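You operate a simulated robot arm through the tools that you are given. There is no shell and no other tool.

You are at the controls of a simulated robot arm. One attempt, no reset.

Task
Gauge the cap in the jig, fit its cork pad, tamp it home.
Fine: the pad that leaves 30 mm under the lip; gauge and tamper go back. Set down upright: depth gauge, steel tamper.

It is judged by the outcome, as a careful person would: the job done as asked, and still so three seconds after it is handed in. It fails if anything else is knocked over, pushed out of place, dropped, spilled or broken. Lids that push on must go on centred and level and be pressed home; caps that screw on are set level and turned clockwise until they are tight.

Robot
A 6-joint arm with a two-finger gripper, fixed in place. Base frame: the origin is on the floor under the middle of its stand, x ahead of it, y to its left, z up; the work surface is at about z = 0.8. Readings come in m, degrees, newtons and seconds.
With the tool pointing down near the work surface it reaches from about 0.1 to 0.7 m from the base axis. Its first joint turns from -66.0 to 66.0 degrees. Payload 2.45 kg.
The tool frame sits at the grasp point between the pads (the TCP): z along the fingers, y along the line on which they close. The tips reach 0.03 m beyond it. The gripper opens to 0.106 m; its body begins 0.079 m behind the TCP.
Orientation is that of the tool frame in the base frame, as a unit quaternion [w, x, y, z]. With the fingers straight down and closing along the base's y, the tool's x points along the base's -x, its y along +y and its z along -z.

Tools
- The arm moves only by the tool servo_tool. Its argument "targets" is a list that holds one entry, the list of rows, each a list of 7 numbers: the shift along the base's x, y, z in mm, then the turn, a rotation vector about the base's x, y, z in degrees, then the opening in per cent of the stroke, from 0 (shut) to 100 (fully open). In form: [[[tx, ty, tz, rx, ry, rz, claw], ...]]. A call has 1 to 20 rows; each row shifts and turns the commanded pose from where the row before left it. A row lasts 0.2 s, in which the tool goes at most 0.05 m and 8.6 degrees; a call with a longer step from one row to the next is refused whole, and so is a gripper value outside its range. A pose out of reach is approached as far as the arm can. The call stops where the force on the tool passes 40 N (or 10 N more than at its start, if that is more) or the arm is blocked; 0.2 s more then pass. Each finger travels about 0.153 m/s and halts on what it meets, pressing with about 42 N; the grip force reading is that of the motor and also rises with nothing between the fingers. The clock runs only during rows and for 0.2 s after the last one: add rows that do not move to give the fingers time. It gives the time, the measured TCP pose, the force on the tool (base axes), the opening and the grip force at its end, in the units of the frame above (readings bear some noise), with the torque about the TCP (base axes, N m) and any sound that the robot's microphone picked up, and new pictures: "views" is both (left out), scene, wrist or none.
- Cameras (640 x 400 px; columns grow to the right, rows downward): "scene" is fixed at [0.0593, 0.4125, 1.4062]; the picture's right is [-0.75, -0.66, 0.00], its down [-0.38, 0.42, -0.82] and it looks along [0.55, -0.62, -0.57] (base axes); focal length 261 px, centre (320, 200). "wrist" rides on the gripper at [0.076, -0.002, -0.106] in the tool frame; the picture's right is [0.02, 1.00, 0.00], its down [-0.78, 0.02, -0.62] and it looks along [-0.62, 0.01, 0.78] (tool axes); focal length 247 px, centre (320, 200).
- point_at(camera, pixels): there is no depth. For up to 12 entries [column, row, z] of the newest picture of that camera ("zoom" is the newest enlarged one), the place [x, y] in the base frame at which the ray of that pixel passes the height z, good to about 0.002 m. The clock stands still meanwhile.
- zoom(camera, box): a new picture of the part [left, top, right, bottom] of that camera's present view, enlarged. The clock stands still meanwhile.
- hand_in(): hands the job in; it is judged then, once.

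Leave the gripper open and the arm clear of the work at the hand-in unless told otherwise.

The tools are called after "Request:" by a JSON object that holds its "method" and its "body". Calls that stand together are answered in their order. servo_tool: Moves the arm, as the interface text tells. Its arguments: {"type":"object","properties":{"targets":{"type":"array","items":{"type":"array","items":{"type":"array","items":{"type":"number"}}}},"views":{"type":"string","enum":["both","scene","wrist","none"]}},"required":["targets"]} The other tools are called the same way: point_at (camera, pixels) gives the place at which the rays of pixels pass given heights; zoom (camera, box) takes an enlarged picture of a part of a camera's view; hand_in () hands the job in.

At the start:

```text
t: 0.0
eef_pos: [0.3574, 0.0168, 1.1766]
ee_rot: [0.001, 0.0, 1.0, 0.0]
contact_force: [0.4, -0.7, 1.0]
moment: [0.0, -0.02, 0.0]
finger_gap: 0.106
finger_force: 0.0
```

scene: 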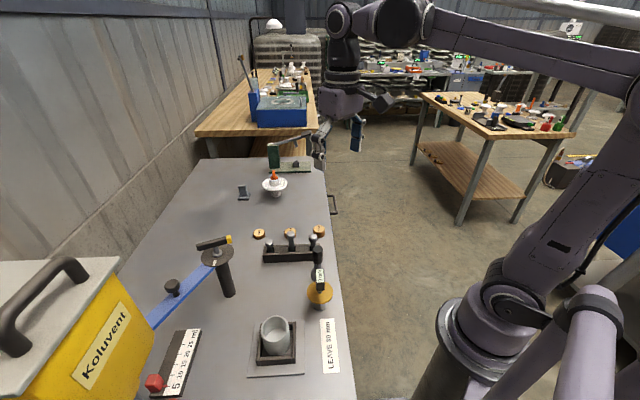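
wrist: 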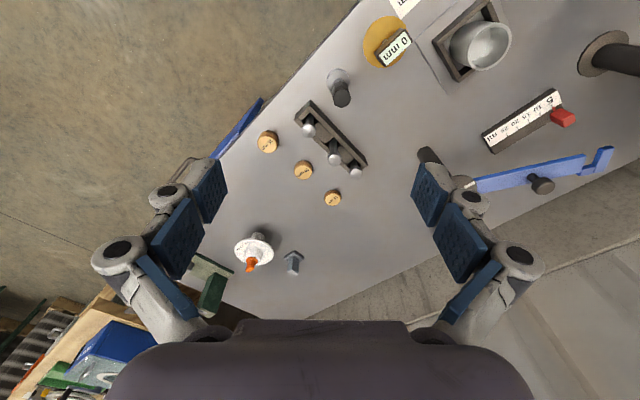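

I see a bench with a jig holding a grey cup (scene ~275,338), a brass depth gauge (~318,290) showing "0 mm", a label "LEAVE 30 mm", a rack with three posts, three cork pads with marks (~259,234; 291,232; 319,230), a tamper-like thing, a step ruler and others. I'll zoom in to identify each item.

Request:
{"method": "zoom", "body": {"camera": "scene", "box": [230, 210, 350, 285]}}

Request:
{"method": "zoom", "body": {"camera": "scene", "box": [230, 270, 358, 390]}}

Request:
{"method": "zoom", "body": {"camera": "scene", "box": [130, 220, 260, 400]}}

Request:
{"method": "zoom", "body": {"camera": "wrist", "box": [220, 80, 400, 280]}}

Request:
{"method": "zoom", "body": {"camera": "wrist", "box": [340, 0, 640, 200]}}

```text
5.33 times, centred on (290, 248) of scene
```

zoom: 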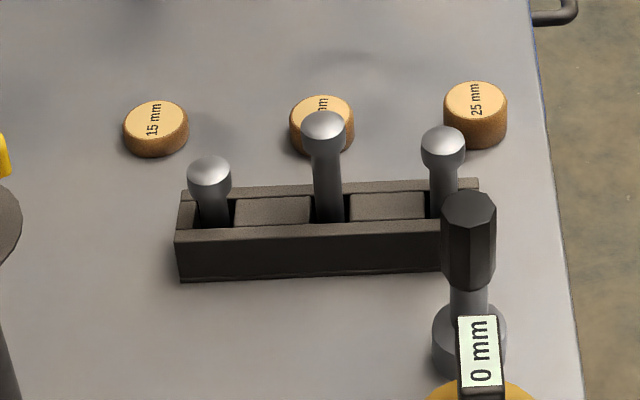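

```text
3.33 times, centred on (294, 330) of scene
```

zoom: 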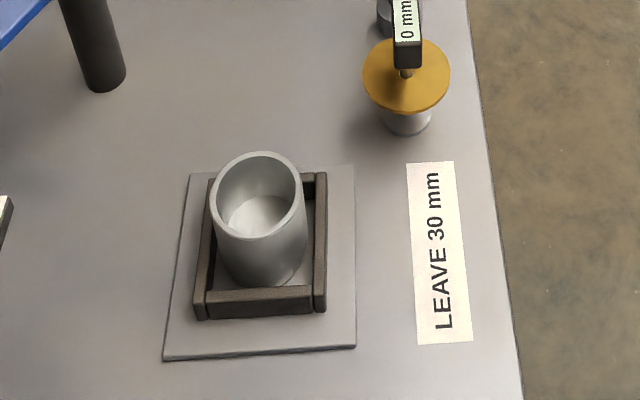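

```text
2.22 times, centred on (195, 310) of scene
```

zoom: 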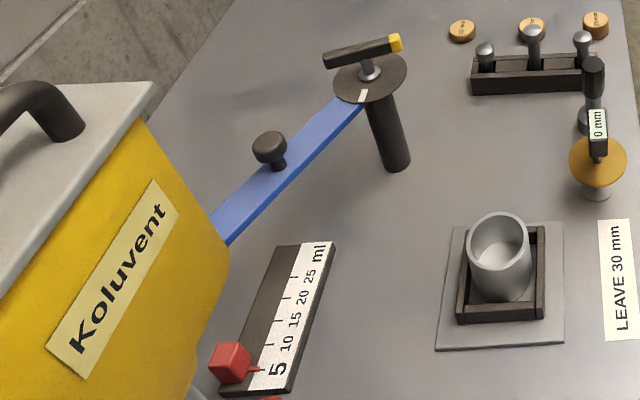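

```text
2.00 times, centred on (310, 180) of wrist
```

zoom: 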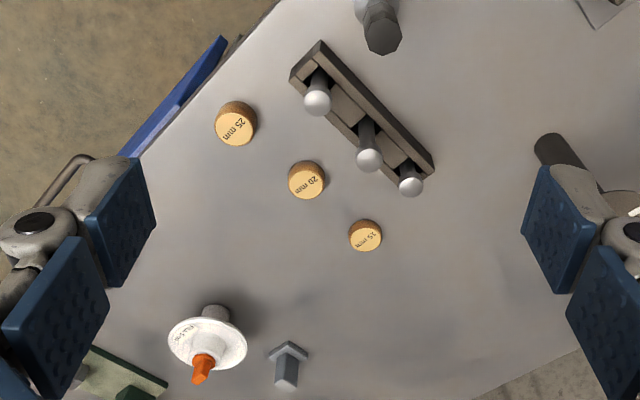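

```text
2.00 times, centred on (490, 100) of wrist
```

zoom: 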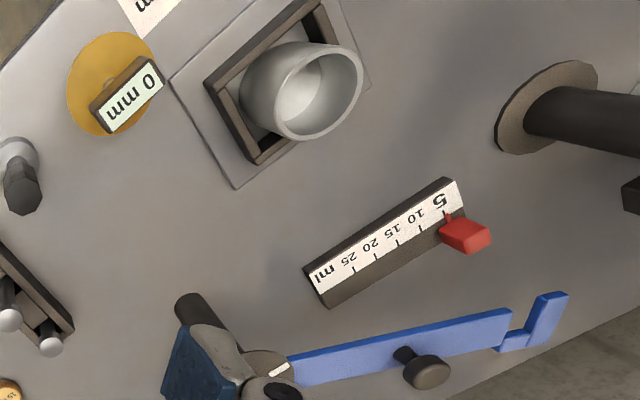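

The pads read 15, 20 and 25 mm; the gauge has a brass disc and a readout block; the tamper (black hex handle, steel foot) stands behind the gauge. I'll measure positions from the pixels in both cameras.

Request:
{"method": "point_at", "body": {"camera": "scene", "pixels": [[275, 352, 0.8], [258, 370, 0.8], [305, 374, 0.8], [304, 320, 0.8], [248, 377, 0.8], [315, 307, 0.8], [316, 280, 0.8], [259, 234, 0.81], [291, 232, 0.81], [319, 230, 0.81], [254, 322, 0.8], [225, 292, 0.8]]}}

Request:
{"method": "point_at", "body": {"camera": "wrist", "pixels": [[268, 143, 0.82], [303, 170, 0.82], [333, 198, 0.82], [340, 76, 0.81], [343, 95, 0.86], [387, 40, 0.83], [490, 45, 0.84], [466, 41, 0.81], [430, 40, 0.8], [505, 85, 0.8], [395, 48, 0.87], [333, 158, 0.84]]}}

```text
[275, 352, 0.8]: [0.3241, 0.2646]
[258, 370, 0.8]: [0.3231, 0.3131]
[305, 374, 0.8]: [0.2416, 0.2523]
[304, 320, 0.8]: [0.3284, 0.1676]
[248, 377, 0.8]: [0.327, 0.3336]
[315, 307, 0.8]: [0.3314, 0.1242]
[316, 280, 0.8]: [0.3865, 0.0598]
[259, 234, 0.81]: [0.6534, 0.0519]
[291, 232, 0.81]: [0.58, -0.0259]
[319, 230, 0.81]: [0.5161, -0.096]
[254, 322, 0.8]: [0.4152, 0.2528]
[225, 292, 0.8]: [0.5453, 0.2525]
```

```text
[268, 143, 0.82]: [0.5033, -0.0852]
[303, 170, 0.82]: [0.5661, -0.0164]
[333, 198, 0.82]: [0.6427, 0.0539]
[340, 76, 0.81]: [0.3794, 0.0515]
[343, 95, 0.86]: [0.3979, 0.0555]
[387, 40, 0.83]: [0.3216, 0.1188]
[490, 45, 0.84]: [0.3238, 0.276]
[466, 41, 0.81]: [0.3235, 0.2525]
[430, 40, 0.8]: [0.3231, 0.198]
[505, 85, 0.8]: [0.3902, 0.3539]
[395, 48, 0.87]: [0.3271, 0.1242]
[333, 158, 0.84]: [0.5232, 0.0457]
```

Positions so far: cup about (0.324, 0.26), gauge about (0.33, 0.122), tamper about (0.385, 0.055), pads 15/20/25 at about (0.645, 0.052), (0.57, -0.02), (0.508, -0.088). I'll move back and down so the wrist camera sees the gauge, tamper and jig up close.

Request:
{"method": "servo_tool", "body": {"targets": [[[-26, 22, -21, 0, 0, 0, 100], [-26, 22, -21, 0, 0, 0, 100], [-26, 22, -21, 0, 0, 0, 100], [-26, 22, -21, 0, 0, 0, 100], [-26, 22, -21, 0, 0, 0, 100], [-26, 22, -21, 0, 0, 0, 100], [0, 0, 0, 0, 0, 0, 100]]]}}

```text
t: 1.6
eef_pos: [0.2025, 0.1524, 1.0507]
ee_rot: [0.001, 0.0, 1.0, 0.0]
contact_force: [0.5, -1.0, -0.2]
moment: [0.02, -0.02, -0.01]
finger_gap: 0.1062
finger_force: 0.1
```

scene: 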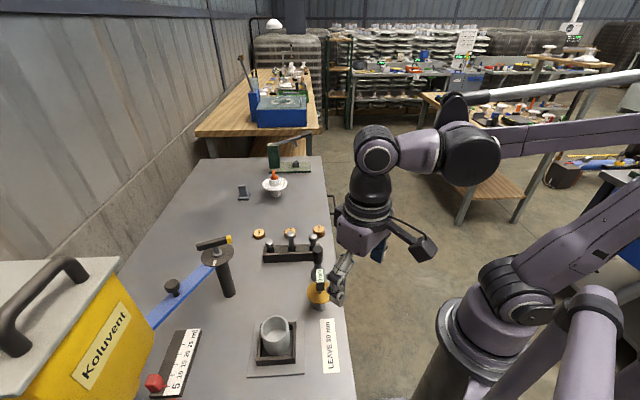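
wrist: 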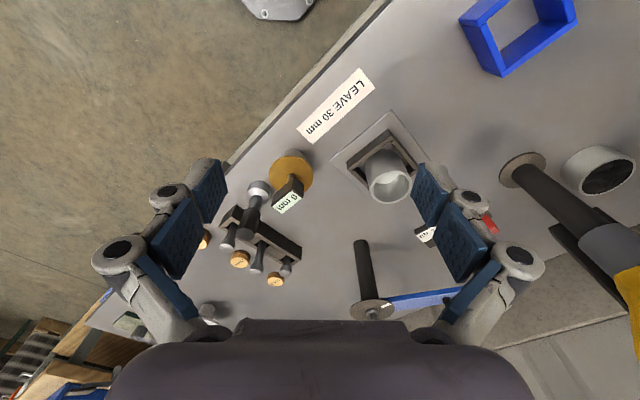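

The table is at about 45° to the base axes. I'll zoom in on the gauge, tamper and jig in the wrist view.

Request:
{"method": "zoom", "body": {"camera": "wrist", "box": [225, 130, 345, 205]}}

Request:
{"method": "zoom", "body": {"camera": "wrist", "box": [320, 105, 440, 225]}}

Request:
{"method": "zoom", "body": {"camera": "scene", "box": [295, 235, 345, 315]}}

```text
5.33 times, centred on (285, 168) of wrist
```

zoom: 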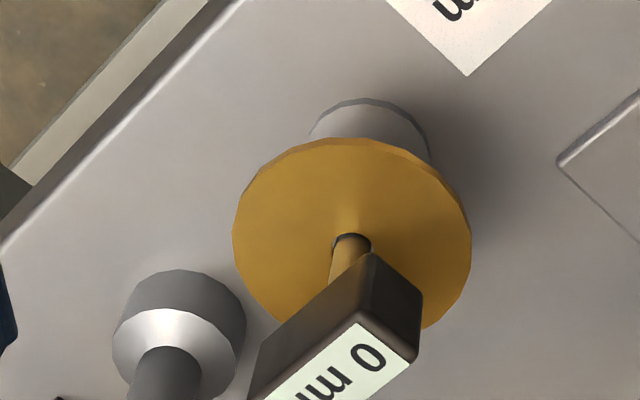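

```text
3.33 times, centred on (380, 165) of wrist
```

zoom: 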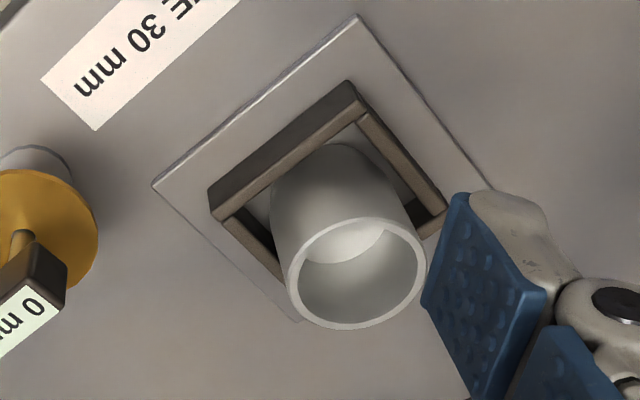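

```text
5.00 times, centred on (320, 275) of scene
```

zoom: 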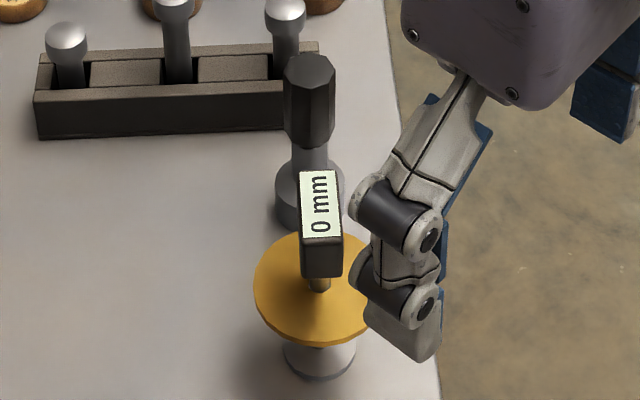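

I'll lower the camera to look closely at the gauge, its foot and the tamper.

Request:
{"method": "servo_tool", "body": {"targets": [[[0, -15, -25, 0, 0, 0, 100], [0, -15, -25, 0, 0, 0, 100], [0, -15, -25, 0, 0, 0, 100], [0, -10, -25, 0, 0, 0, 100], [0, 0, 0, 0, 0, 0, 100]]]}}

```text
t: 2.8
eef_pos: [0.2034, 0.0956, 0.952]
ee_rot: [0.001, 0.0, 1.0, 0.0]
contact_force: [0.0, -0.6, 0.3]
moment: [0.0, 0.02, 0.0]
finger_gap: 0.1062
finger_force: 0.0
```

scene: 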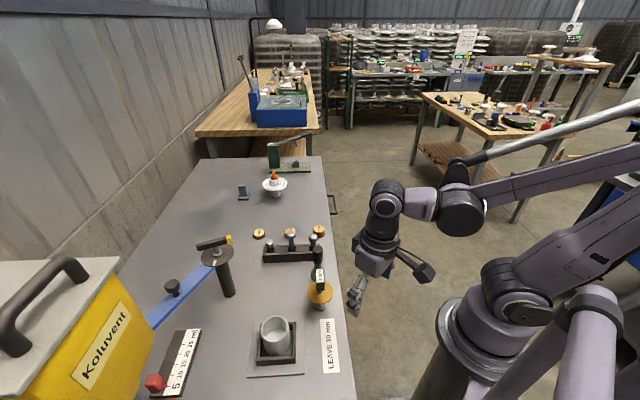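
wrist: 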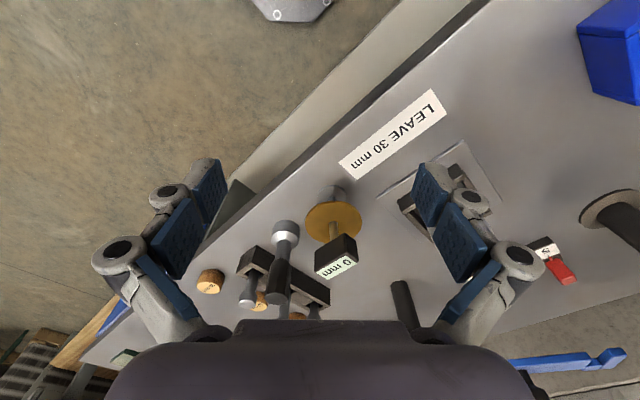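

Request:
{"method": "zoom", "body": {"camera": "wrist", "box": [230, 170, 380, 330]}}

Request:
{"method": "zoom", "body": {"camera": "wrist", "box": [295, 175, 375, 285]}}

Request:
{"method": "zoom", "body": {"camera": "scene", "box": [295, 235, 345, 315]}}

```text
2.50 times, centred on (305, 250) of wrist
```

zoom: 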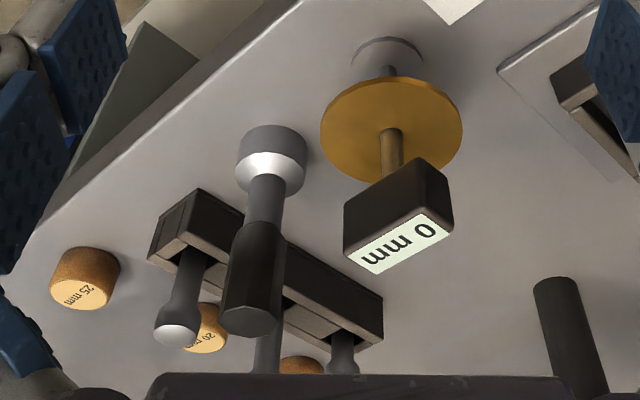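

```text
3.64 times, centred on (335, 230) of wrist
```

zoom: 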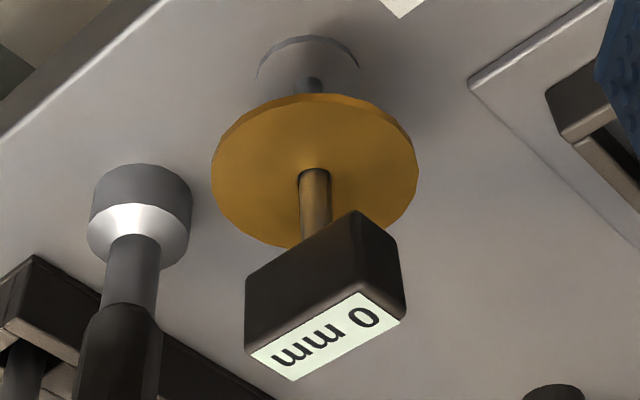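

```text
5.00 times, centred on (320, 275) of scene
```

zoom: 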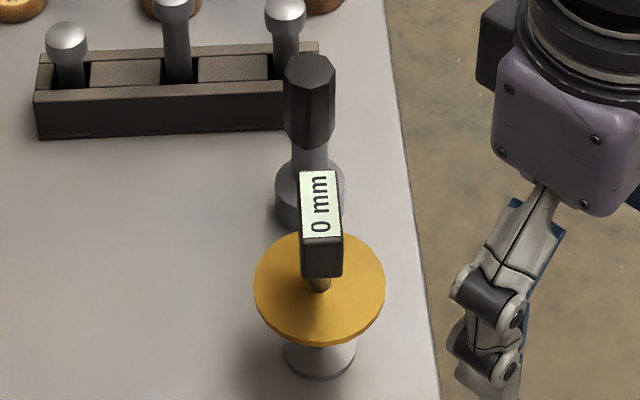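

I see the gauge's parts: steel foot, thin rod, brass disc, upper shaft, readout block (long side along the bench-edge direction). I'll triangulate heights by intersecting rays of both cameras.

Request:
{"method": "point_at", "body": {"camera": "scene", "pixels": [[319.8, 292.3, 0.82], [319.8, 292.3, 0.84], [319.8, 292.3, 0.86], [319.8, 279.6, 0.86], [319.8, 279.6, 0.88], [319.8, 279.6, 0.9], [320, 308, 0.8], [320, 308, 0.81], [317, 261, 0.86], [317, 250.5, 0.88], [317, 250.5, 0.9], [317, 250.5, 0.92]]}}

Request:
{"method": "point_at", "body": {"camera": "wrist", "pixels": [[333.4, 222.3, 0.82], [333.4, 222.3, 0.84], [333.4, 222.3, 0.86], [336.5, 265, 0.86], [336.5, 265, 0.88], [336.5, 265, 0.9], [332, 192, 0.8], [332, 192, 0.81], [286, 225, 0.8], [279, 308, 0.88], [279, 308, 0.9], [279, 308, 0.92]]}}

```text
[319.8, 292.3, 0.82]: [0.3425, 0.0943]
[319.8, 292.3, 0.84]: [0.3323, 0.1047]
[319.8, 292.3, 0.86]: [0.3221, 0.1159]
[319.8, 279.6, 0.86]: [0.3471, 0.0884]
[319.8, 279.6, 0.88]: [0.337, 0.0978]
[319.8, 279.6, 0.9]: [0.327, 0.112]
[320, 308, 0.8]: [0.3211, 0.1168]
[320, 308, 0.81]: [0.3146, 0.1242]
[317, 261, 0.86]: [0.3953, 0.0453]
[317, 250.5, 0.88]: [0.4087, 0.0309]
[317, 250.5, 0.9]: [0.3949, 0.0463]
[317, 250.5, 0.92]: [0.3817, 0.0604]
```

```text
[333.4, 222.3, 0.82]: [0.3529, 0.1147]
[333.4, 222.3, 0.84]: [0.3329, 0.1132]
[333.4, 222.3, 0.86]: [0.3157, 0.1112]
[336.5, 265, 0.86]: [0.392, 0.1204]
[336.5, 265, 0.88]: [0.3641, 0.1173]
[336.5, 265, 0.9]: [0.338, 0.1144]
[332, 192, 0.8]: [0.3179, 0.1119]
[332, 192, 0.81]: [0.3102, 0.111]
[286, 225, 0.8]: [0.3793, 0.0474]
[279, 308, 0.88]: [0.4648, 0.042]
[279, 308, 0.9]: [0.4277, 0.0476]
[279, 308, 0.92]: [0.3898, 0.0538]
```

Triangulation: disc about z=0.85, gauge axis about (0.325, 0.112), block top about z=0.905, tamper at about (0.387, 0.053) with its top at 0.92. Next I need the block's heading, the jig's heading and the cup's axis.

Request:
{"method": "point_at", "body": {"camera": "scene", "pixels": [[320.4, 318.9, 0.8], [333.6, 318.3, 0.8], [339.6, 372.3, 0.8], [323.4, 373.5, 0.8], [252.5, 323, 0.8], [303, 319.5, 0.8], [305, 374, 0.8], [247, 377, 0.8]]}}

Request:
{"method": "zoom", "body": {"camera": "scene", "box": [300, 262, 340, 312]}}

Request:
{"method": "zoom", "body": {"camera": "scene", "box": [240, 305, 312, 380]}}

```text
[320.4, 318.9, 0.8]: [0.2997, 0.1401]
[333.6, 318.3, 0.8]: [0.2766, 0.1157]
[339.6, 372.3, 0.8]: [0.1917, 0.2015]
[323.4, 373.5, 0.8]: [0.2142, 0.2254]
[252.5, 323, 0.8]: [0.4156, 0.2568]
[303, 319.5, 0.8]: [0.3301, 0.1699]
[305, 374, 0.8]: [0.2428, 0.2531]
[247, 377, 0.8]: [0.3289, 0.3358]
```

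```text
8.00 times, centred on (320, 287) of scene
```

zoom: 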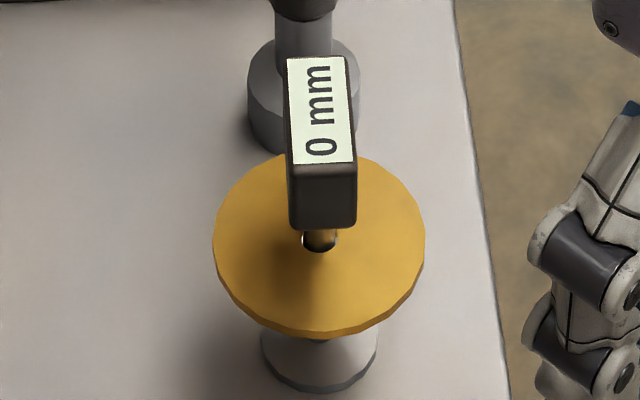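

```text
5.33 times, centred on (276, 342) of scene
```

zoom: 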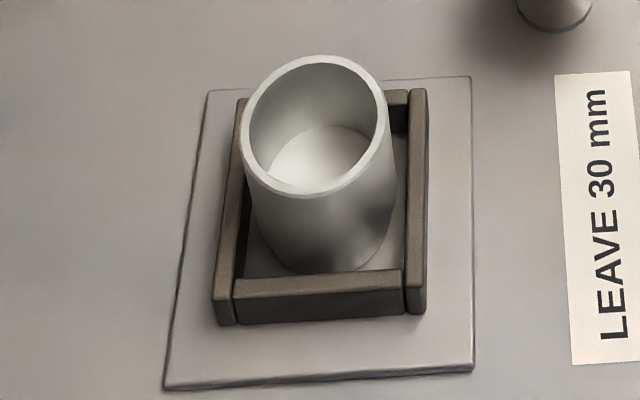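

The table is turned 45°. I'll compute block display corners at z about 0.905 and the cup rim centre at several heights.

Request:
{"method": "point_at", "body": {"camera": "scene", "pixels": [[316.0, 269.2, 0.905], [323.3, 269.2, 0.905], [324.4, 282.3, 0.905], [316.9, 282.4, 0.905], [275.1, 328.6, 0.85], [275.1, 328.6, 0.86], [275.1, 328.6, 0.87], [262.0, 333, 0.86], [288, 325, 0.86], [275.6, 356, 0.805]]}}

Request:
{"method": "zoom", "body": {"camera": "wrist", "box": [380, 150, 480, 250]}}

```text
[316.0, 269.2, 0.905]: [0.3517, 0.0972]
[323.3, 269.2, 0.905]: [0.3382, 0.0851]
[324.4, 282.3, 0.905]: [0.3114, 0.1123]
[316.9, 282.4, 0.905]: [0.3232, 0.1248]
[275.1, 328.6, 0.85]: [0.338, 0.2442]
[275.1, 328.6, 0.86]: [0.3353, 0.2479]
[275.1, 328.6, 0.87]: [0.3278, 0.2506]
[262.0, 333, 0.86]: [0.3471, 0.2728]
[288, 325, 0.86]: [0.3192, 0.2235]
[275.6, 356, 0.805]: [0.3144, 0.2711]
```

```text
4.00 times, centred on (430, 200) of wrist
```

zoom: 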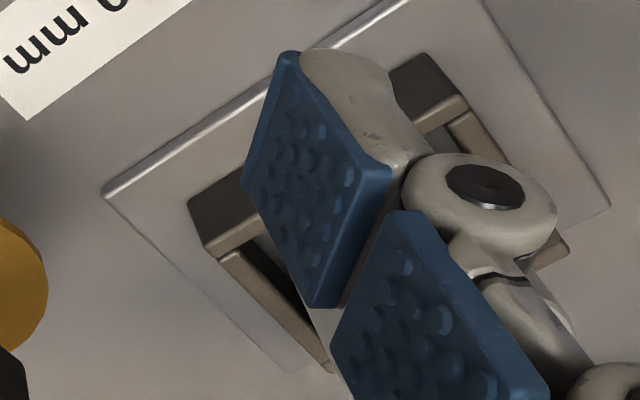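

Block is about 38 mm by 18 mm with its long axis heading 135°, so I'll turn the tool -45° about z so the fingers close across the short side. I move above the gauge at z = 1.02 and inspect from above.

Request:
{"method": "servo_tool", "body": {"targets": [[[0, 0, 35, 0, 0, 0, 100], [0, 0, 33, 0, 0, 0, 100], [20.4, 2.7, 0, 0, 0, -7.5, 100], [20.4, 2.7, 0, 0, 0, -7.5, 100], [20.4, 2.7, 0, 0, 0, -7.5, 100], [20.4, 2.7, 0, 0, 0, -7.5, 100], [20.4, 2.7, 0, 0, 0, -7.5, 100], [20.4, 2.7, 0, 0, 0, -7.5, 100], [0, 0, 0, 0, 0, 0, 100], [0, 0, 0, 0, 0, 0, 100]]]}}

```text
t: 5.0
eef_pos: [0.324, 0.1104, 1.0165]
ee_rot: [0.001, 0.384, 0.923, -0.001]
contact_force: [0.6, 0.4, 0.0]
moment: [0.01, 0.01, 0.01]
finger_gap: 0.1059
finger_force: 0.1
```

scene: 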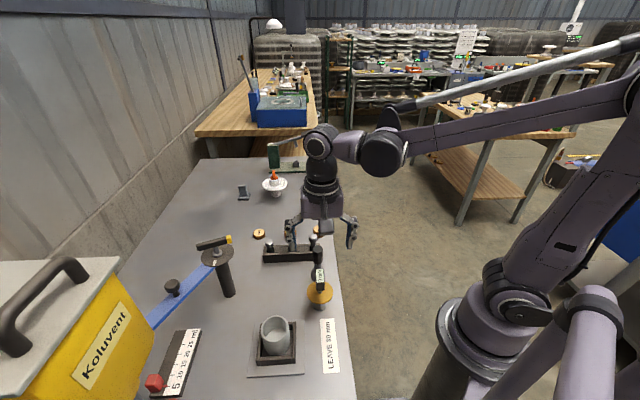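
wrist: 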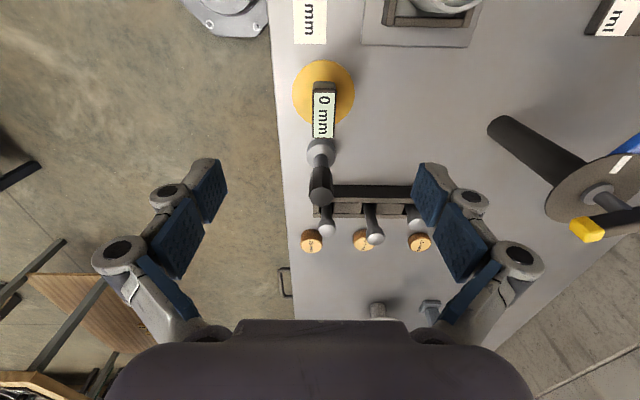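

The gauge is lined up with the fingers' midline (block at about (323,110)). I'll zoom in to check the centring.

Request:
{"method": "zoom", "body": {"camera": "wrist", "box": [270, 50, 380, 150]}}

Request:
{"method": "point_at", "body": {"camera": "wrist", "pixels": [[323.5, 115, 0.9], [323.5, 115, 0.91], [323.5, 115, 0.92], [323, 92, 0.85], [323, 92, 0.845], [320, 190, 0.91], [320, 190, 0.92], [320, 190, 0.93], [446, 5, 0.85], [446, 5, 0.86]]}}

```text
4.00 times, centred on (325, 100) of wrist
```

zoom: 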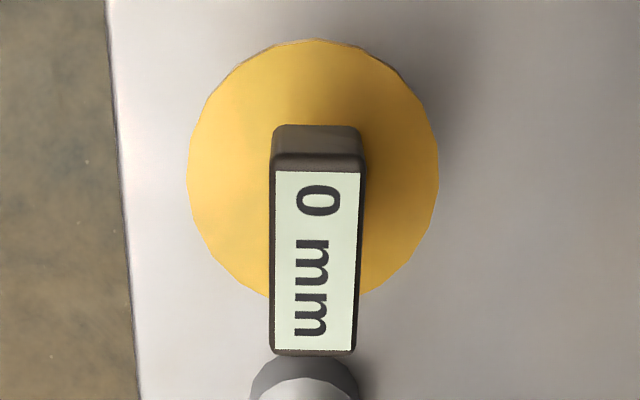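

```text
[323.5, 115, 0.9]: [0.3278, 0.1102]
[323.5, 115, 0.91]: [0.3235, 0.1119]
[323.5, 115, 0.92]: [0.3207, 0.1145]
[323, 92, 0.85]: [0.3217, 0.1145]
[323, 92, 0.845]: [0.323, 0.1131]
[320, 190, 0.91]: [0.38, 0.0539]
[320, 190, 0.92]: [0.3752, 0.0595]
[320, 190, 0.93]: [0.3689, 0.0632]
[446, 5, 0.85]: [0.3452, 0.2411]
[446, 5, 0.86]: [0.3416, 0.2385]
```

Block top centre is about (0.325, 0.112) at z about 0.91, and the tool is within 2 mm of it. I'll descend with the fingers open to z about 0.93 first, then check the picture again.

Request:
{"method": "servo_tool", "body": {"targets": [[[0.5, 0.5, -22, 0, 0, 0, 100], [0.5, 0.5, -22, 0, 0, 0, 100], [0.5, 0.5, -22, 0, 0, 0, 100], [0, 0, -20, 0, 0, 0, 100], [0, 0, 0, 0, 0, 0, 100]]]}}

```text
t: 6.2
eef_pos: [0.3256, 0.1137, 0.9314]
ee_rot: [0.001, 0.383, 0.924, 0.0]
contact_force: [-0.1, 0.1, 0.0]
moment: [0.04, 0.03, 0.02]
finger_gap: 0.1059
finger_force: 0.1
```

scene: 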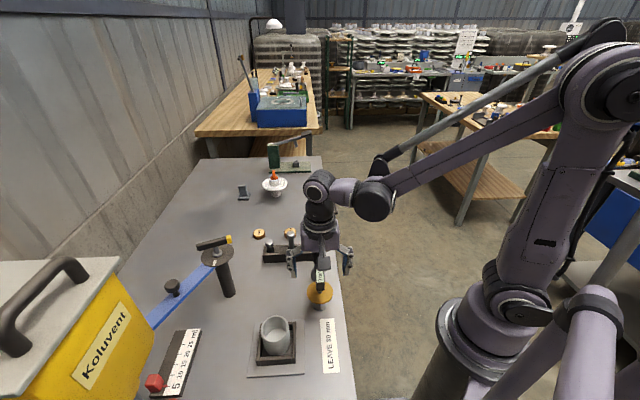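
wrist: 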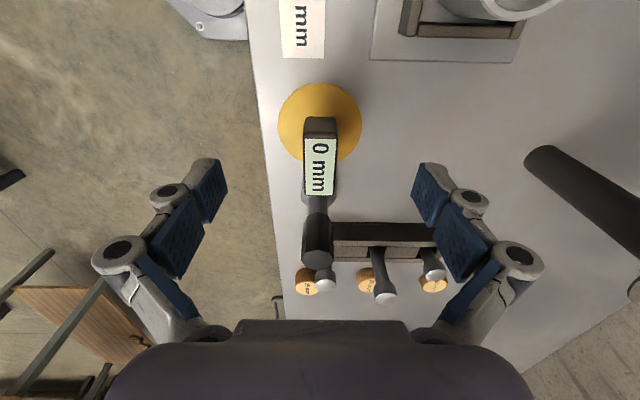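

The block is centred between the pads (col 320, row 167). I'll lower to z about 0.898 (tips about 0.868, above the disc at 0.85), then close gently.

Request:
{"method": "servo_tool", "body": {"targets": [[[0, 0, -17, 0, 0, 0, 100], [0, 0, -16, 0, 0, 0, 100], [0, 0, 0, 0, 0, 0, 100], [0, 0, 0, 0, 0, 0, 60], [0, 0, 0, 0, 0, 0, 35]]]}}

```text
t: 7.4
eef_pos: [0.325, 0.1136, 0.899]
ee_rot: [0.0, 0.382, 0.924, -0.001]
contact_force: [0.1, 0.1, -0.6]
moment: [0.02, -0.03, 0.01]
finger_gap: 0.0371
finger_force: 0.0
```

scene: 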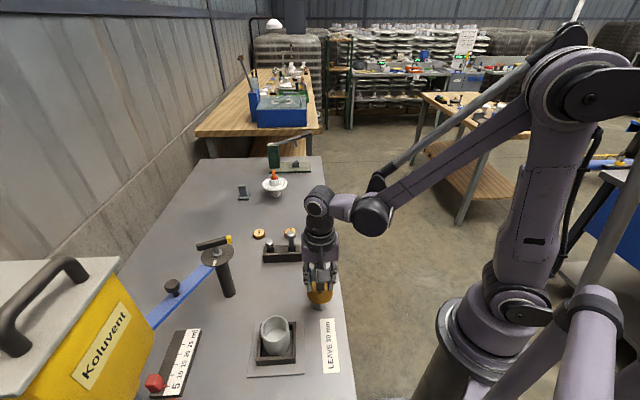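
wrist: 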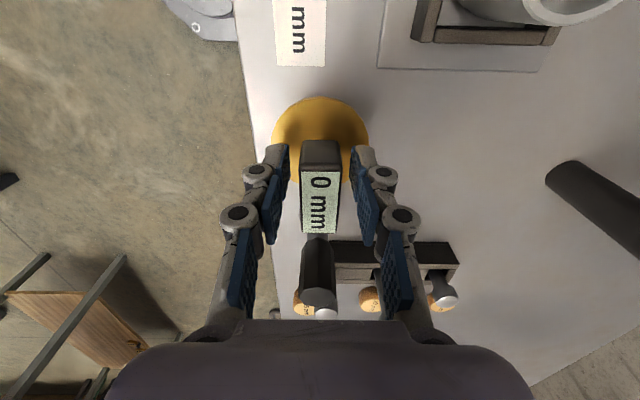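

The gaps on both sides look equal (block 300–341, pads at about 288 and 353). Closing onto the block.

Request:
{"method": "servo_tool", "body": {"targets": [[[0, 0, 0, 0, 0, 0, 25], [0, 0, 0, 0, 0, 0, 15], [0, 0, 0, 0, 0, 0, 8], [0, 0, 0, 0, 0, 0, 8], [0, 0, 0, 0, 0, 0, 8]]]}}

```text
t: 8.6
eef_pos: [0.3255, 0.1139, 0.8989]
ee_rot: [0.0, 0.383, 0.924, 0.0]
contact_force: [-0.6, 0.5, -1.0]
moment: [0.01, -0.02, 0.03]
finger_gap: 0.0184
finger_force: 42.1
```

scene: 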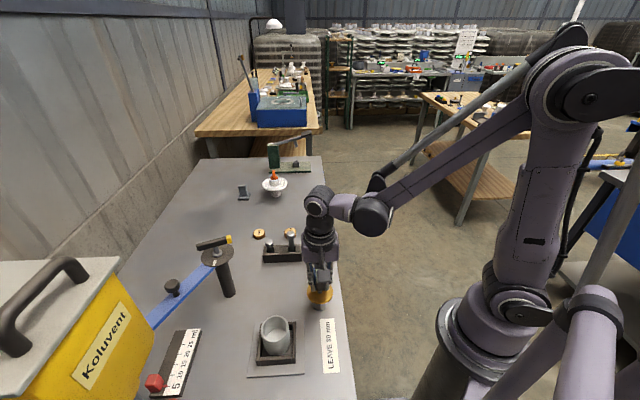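
wrist: 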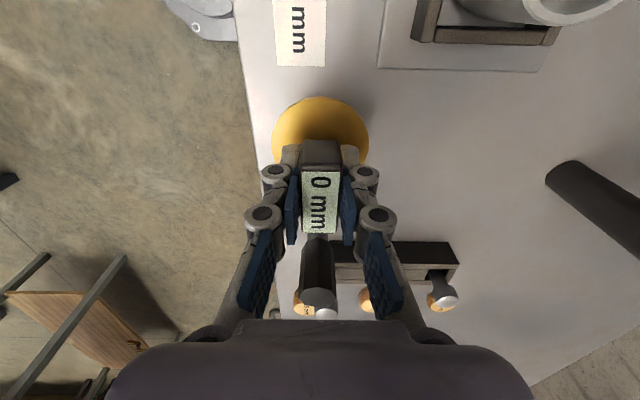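

Gripped at an opening of 18.4 mm, parked TCP about (0.3253, 0.1137, 0.899). I'll lift straight up 110 mm and look at the gauge and cup.

Request:
{"method": "servo_tool", "body": {"targets": [[[0, 0, 5, 0, 0, 0, 8], [0, 0, 10, 0, 0, 0, 8], [0, 0, 20, 0, 0, 0, 8], [0, 0, 25, 0, 0, 0, 8], [0, 0, 25, 0, 0, 0, 8], [0, 0, 25, 0, 0, 0, 8], [0, 0, 0, 0, 0, 0, 8]]]}}

```text
t: 10.2
eef_pos: [0.3275, 0.1131, 1.0107]
ee_rot: [0.001, 0.383, 0.924, 0.0]
contact_force: [-0.7, -0.4, -2.5]
moment: [0.01, -0.01, 0.01]
finger_gap: 0.0187
finger_force: 42.1
```

scene: 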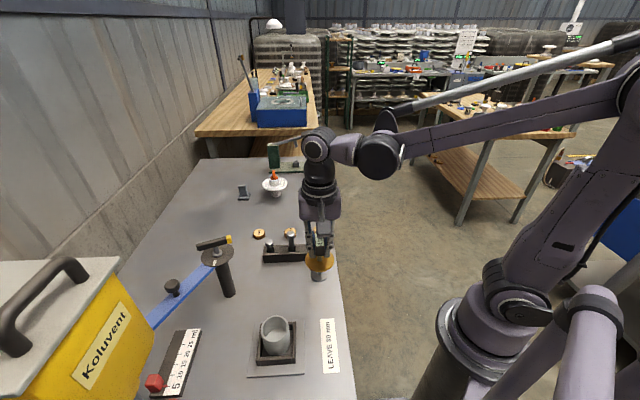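
wrist: 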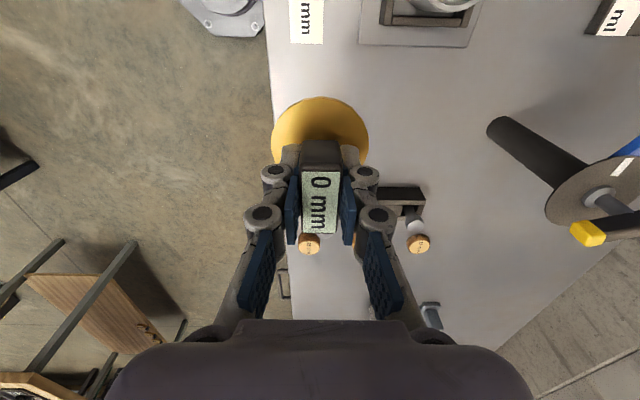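

Request:
{"method": "zoom", "body": {"camera": "scene", "box": [290, 225, 350, 290]}}

Request:
{"method": "zoom", "body": {"camera": "wrist", "box": [355, 0, 485, 60]}}

```text
6.15 times, centred on (320, 258) of scene
```

zoom: 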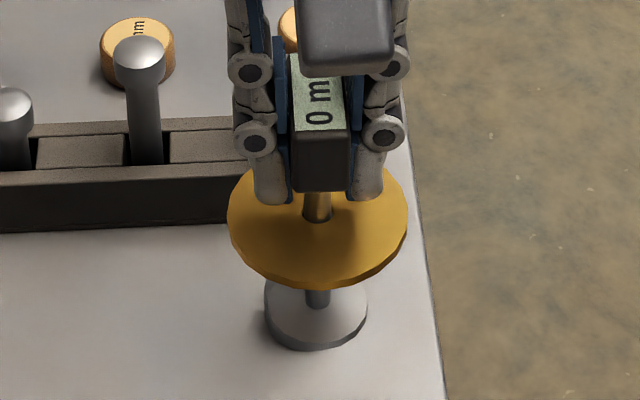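

```text
4.92 times, centred on (420, 30) of wrist
```

zoom: 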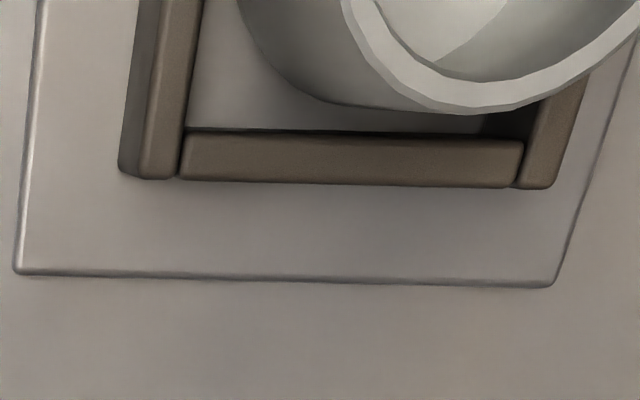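

The gauge hangs straight, with the foot far below the disc. I'll move 68 mm in +y so the cup comes fully into the wrist view beside the disc, to locate its axis before going over it.

Request:
{"method": "servo_tool", "body": {"targets": [[[0, 20, 0, 0, 0, 0, 8], [0, 25, 0, 0, 0, 0, 8], [0, 23, 0, 0, 0, 0, 8], [0, 0, 0, 0, 0, 0, 8], [0, 0, 0, 0, 0, 0, 8]]]}}

Request:
{"method": "zoom", "body": {"camera": "wrist", "box": [320, 0, 440, 100]}}

```text
t: 11.4
eef_pos: [0.3254, 0.1796, 1.0119]
ee_rot: [0.001, 0.381, 0.924, 0.0]
contact_force: [-0.2, 0.6, -1.8]
moment: [0.01, 0.0, 0.03]
finger_gap: 0.0185
finger_force: 41.5
```

scene: 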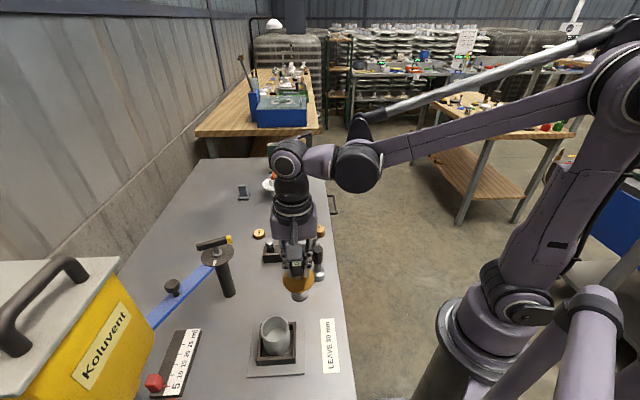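
wrist: 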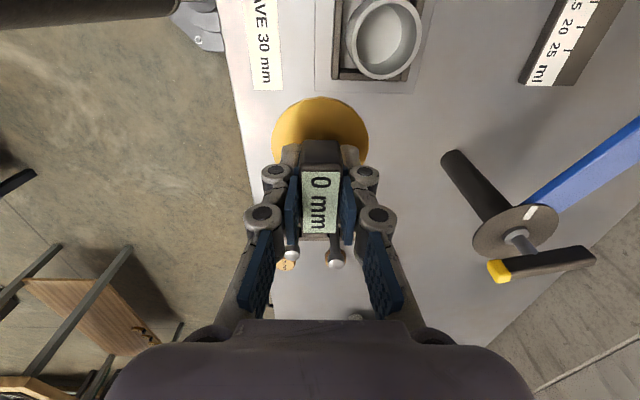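

```text
4.00 times, centred on (380, 50) of wrist
```

zoom: 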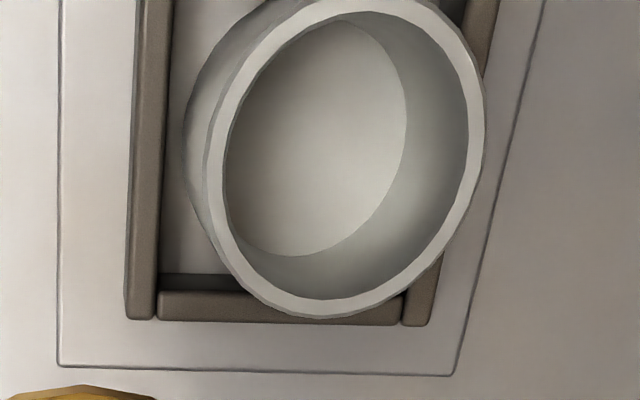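

The cup's rim is fully visible (zoom centre of the inner rim about (346,155), i.e. wrist (386.5, 38.8)). I'll intersect the wrist and scene rays for its axis and rim height.

Request:
{"method": "point_at", "body": {"camera": "wrist", "pixels": [[386.5, 38.8, 0.84], [386.5, 38.8, 0.85], [386.5, 38.8, 0.86], [386.5, 38.8, 0.87], [386.5, 38.8, 0.88], [355.5, 38.8, 0.86], [417.5, 38.8, 0.86], [379, 79.5, 0.86]]}}

Request:
{"method": "point_at", "body": {"camera": "scene", "pixels": [[275.1, 328.6, 0.84], [275.1, 328.6, 0.85], [275.1, 328.6, 0.86], [275.1, 328.6, 0.87], [275.1, 328.6, 0.88], [275.1, 328.6, 0.855], [275.1, 328.6, 0.865]]}}

Request:
{"method": "zoom", "body": {"camera": "scene", "box": [240, 305, 312, 380]}}

```text
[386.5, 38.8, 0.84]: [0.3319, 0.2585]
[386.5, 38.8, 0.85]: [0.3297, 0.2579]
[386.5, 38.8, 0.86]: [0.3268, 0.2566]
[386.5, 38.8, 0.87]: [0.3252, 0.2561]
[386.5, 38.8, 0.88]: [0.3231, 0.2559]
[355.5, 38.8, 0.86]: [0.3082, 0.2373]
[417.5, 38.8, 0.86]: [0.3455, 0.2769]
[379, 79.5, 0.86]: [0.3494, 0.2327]
```

```text
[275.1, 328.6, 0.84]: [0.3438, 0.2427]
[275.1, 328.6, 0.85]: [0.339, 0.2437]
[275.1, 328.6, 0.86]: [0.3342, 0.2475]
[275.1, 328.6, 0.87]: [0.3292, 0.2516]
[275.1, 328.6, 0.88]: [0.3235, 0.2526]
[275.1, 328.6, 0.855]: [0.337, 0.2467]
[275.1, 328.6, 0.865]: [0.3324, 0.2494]
```

```text
5.33 times, centred on (276, 342) of scene
```

zoom: 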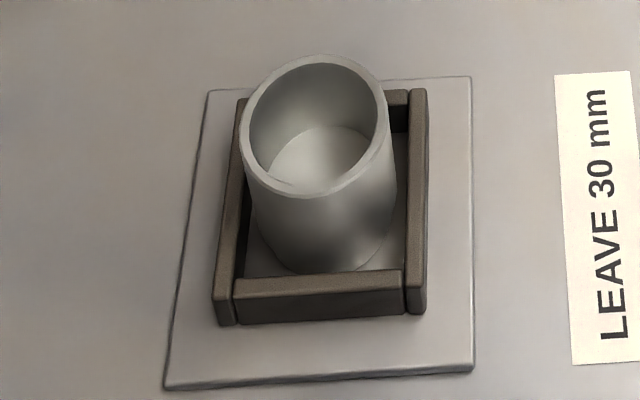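

Accounting for perspective, both rays meet at z about 0.88, so the cup axis is about (0.324, 0.254). Its bore is about 51 mm and the gauge foot is about 38 mm. I'll carry the gauge over the cup at the current height (foot about 0.91) and check.

Request:
{"method": "servo_tool", "body": {"targets": [[[0, 20, 5, 0, 0, 0, 8], [-1, 25, 5, 0, 0, 0, 8], [0, 20, 0, 0, 0, 0, 8], [0, 9, 0, 0, 0, 0, 8], [0, 0, 0, 0, 0, 0, 8], [0, 0, 0, 0, 0, 0, 8]]]}}

Request:
{"method": "zoom", "body": {"camera": "scene", "box": [230, 270, 330, 380]}}

Request:
{"method": "zoom", "body": {"camera": "wrist", "box": [250, 40, 390, 200]}}

```text
t: 12.8
eef_pos: [0.3256, 0.2524, 1.0217]
ee_rot: [0.001, 0.383, 0.924, 0.0]
contact_force: [-0.7, 0.2, -2.2]
moment: [0.06, -0.01, 0.0]
finger_gap: 0.0188
finger_force: 42.2
```

scene: 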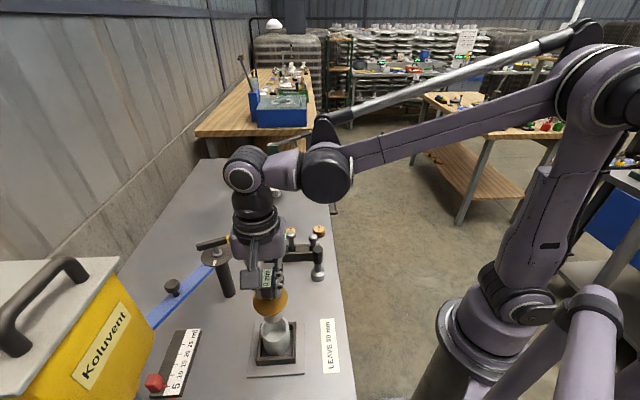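
wrist: 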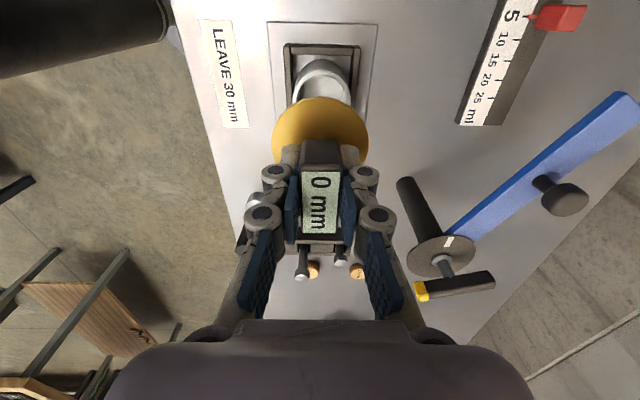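

```text
3.64 times, centred on (280, 325) of scene
```

zoom: 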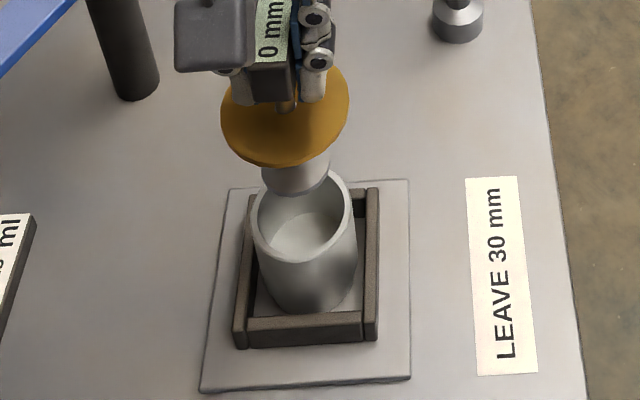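

```text
2.50 times, centred on (320, 120) of wrist
```

zoom: 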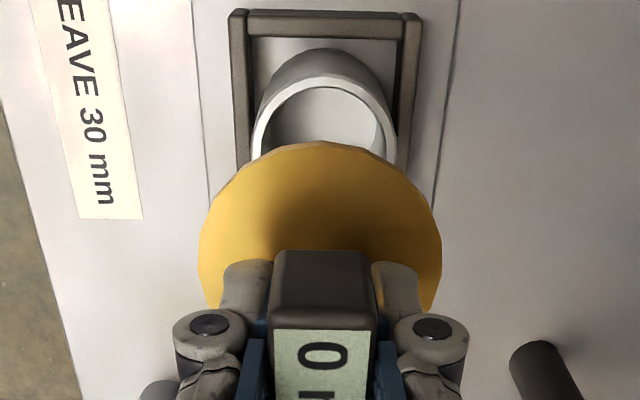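

The foot's bottom projects to about (0.324, 0.251) and the cup axis is about (0.324, 0.254), so I'll shift by (-0.3, +2.1) mm and lower until the foot is just inside the rim.

Request:
{"method": "servo_tool", "body": {"targets": [[[-0.3, 2.1, 0, 0, 0, 0, 8], [0, 0, -15, 0, 0, 0, 8], [0, 0, -15, 0, 0, 0, 8], [0, 0, -10, 0, 0, 0, 8], [0, 0, -8, 0, 0, 0, 8], [0, 0, 0, 0, 0, 0, 8]]]}}

Request:
{"method": "zoom", "body": {"camera": "scene", "box": [230, 270, 330, 380]}}

Request:
{"method": "zoom", "body": {"camera": "wrist", "box": [250, 40, 390, 200]}}

```text
t: 14.2
eef_pos: [0.3244, 0.2557, 0.9717]
ee_rot: [0.001, 0.383, 0.924, 0.0]
contact_force: [-0.2, -0.8, -2.4]
moment: [0.03, 0.01, 0.04]
finger_gap: 0.0188
finger_force: 42.4
```

scene: 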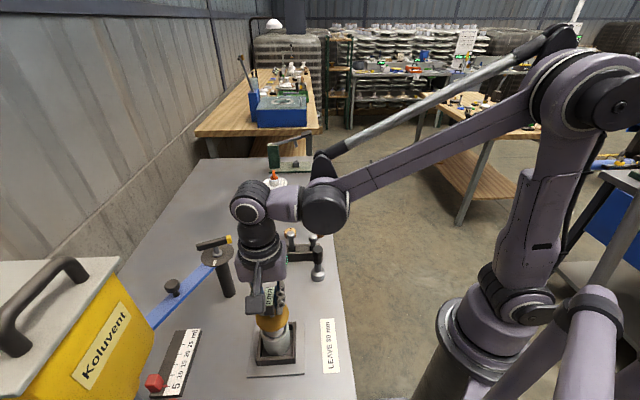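
wrist: 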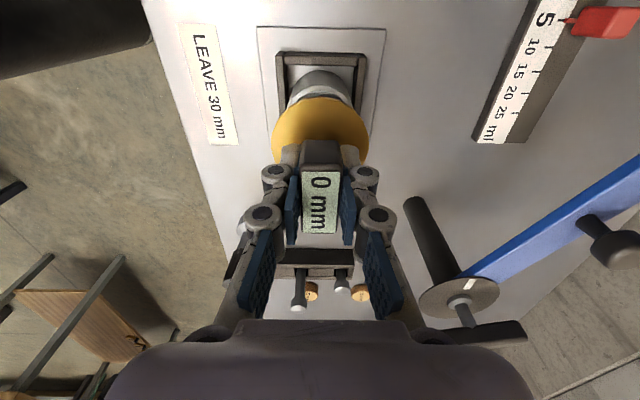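

```text
3.64 times, centred on (280, 325) of scene
```

zoom: 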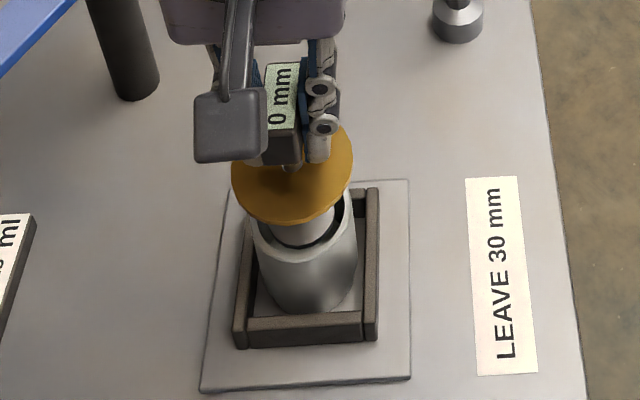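

```text
2.50 times, centred on (320, 120) of wrist
```

zoom: 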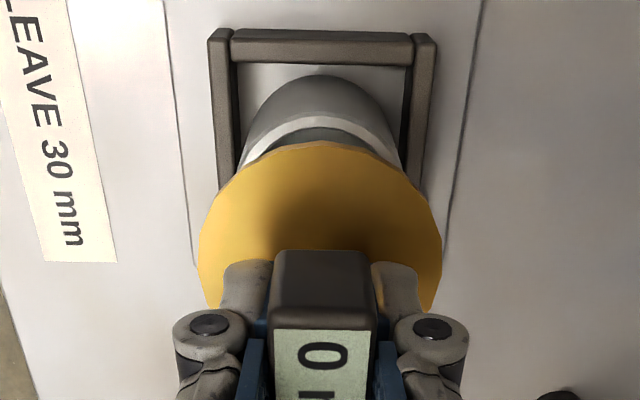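

Request:
{"method": "zoom", "body": {"camera": "scene", "box": [255, 310, 297, 350]}}

```text
10.00 times, centred on (276, 330) of scene
```

zoom: 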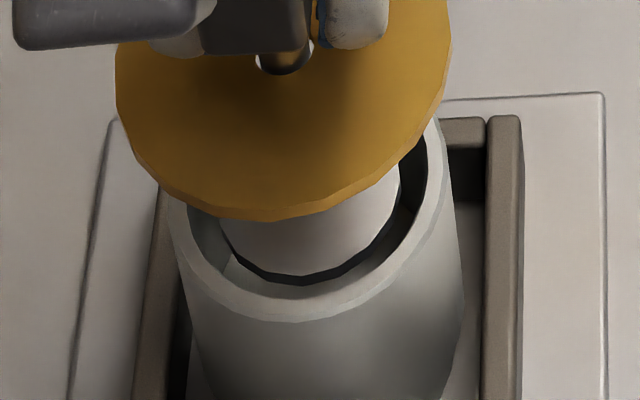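

The foot is inside the mouth with clearance all round. I'll lower 28 mm in small steps with the force stop as a guard.

Request:
{"method": "servo_tool", "body": {"targets": [[[0, 0, -4, 0, 0, 0, 8], [0, 0, -4, 0, 0, 0, 8], [0, 0, -4, 0, 0, 0, 8], [0, 0, -4, 0, 0, 0, 8], [0, 0, -4, 0, 0, 0, 8], [0, 0, -4, 0, 0, 0, 8], [0, 0, -4, 0, 0, 0, 8], [0, 0, 0, 0, 0, 0, 8]]]}}

Request:
{"method": "zoom", "body": {"camera": "scene", "box": [240, 290, 310, 360]}}

```text
t: 16.0
eef_pos: [0.3261, 0.2562, 0.9432]
ee_rot: [0.001, 0.383, 0.924, 0.0]
contact_force: [0.0, -0.5, -2.2]
moment: [0.01, 0.03, -0.01]
finger_gap: 0.0186
finger_force: 42.1
```

scene: 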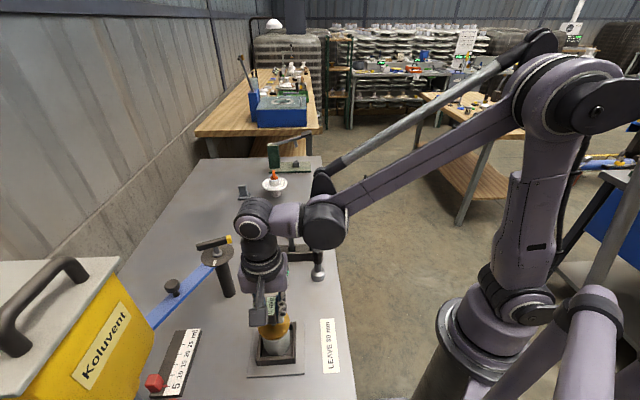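
wrist: 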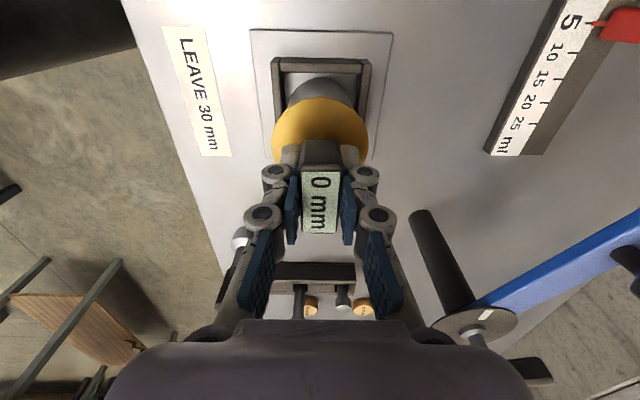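

```text
5.71 times, centred on (275, 325) of scene
```

zoom: 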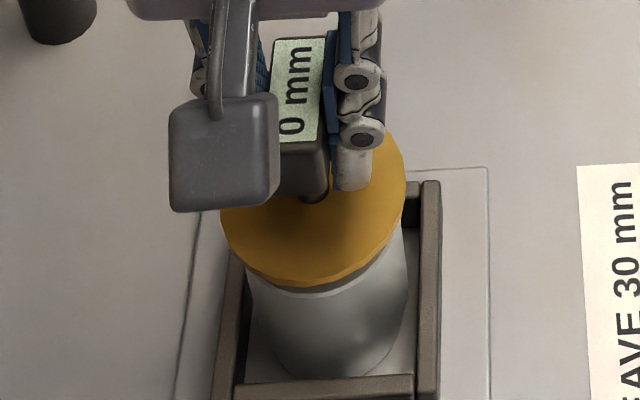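

No contact yet and the disc is just above the rim. I'll keep lowering in 1.5 mm steps.

Request:
{"method": "servo_tool", "body": {"targets": [[[0, 0, -1.5, 0, 0, 0, 8], [0, 0, -1.5, 0, 0, 0, 8], [0, 0, -1.5, 0, 0, 0, 8], [0, 0, -1.5, 0, 0, 0, 8], [0, 0, 0, 0, 0, 0, 8]]]}}

Request:
{"method": "zoom", "body": {"camera": "scene", "box": [240, 290, 310, 360]}}

```text
t: 17.2
eef_pos: [0.3249, 0.2564, 0.9378]
ee_rot: [0.001, 0.383, 0.924, 0.0]
contact_force: [-0.2, 0.4, -2.1]
moment: [-0.01, 0.01, 0.03]
finger_gap: 0.0185
finger_force: 41.7
```

scene: 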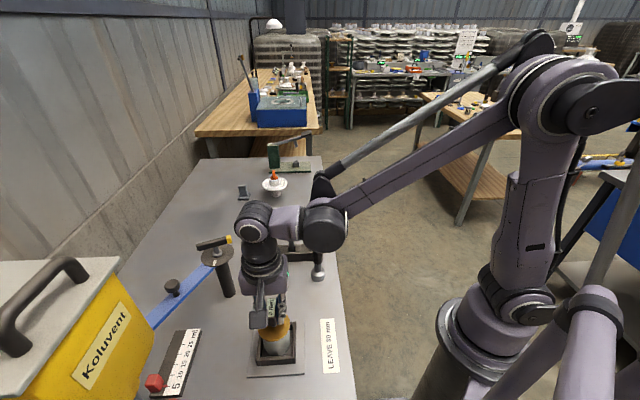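
wrist: 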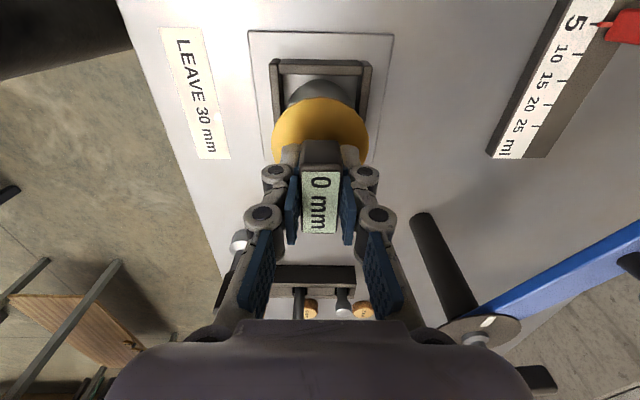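

```text
5.71 times, centred on (275, 325) of scene
```

zoom: 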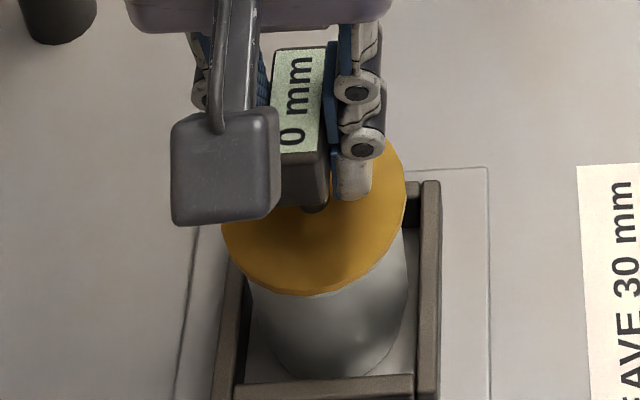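

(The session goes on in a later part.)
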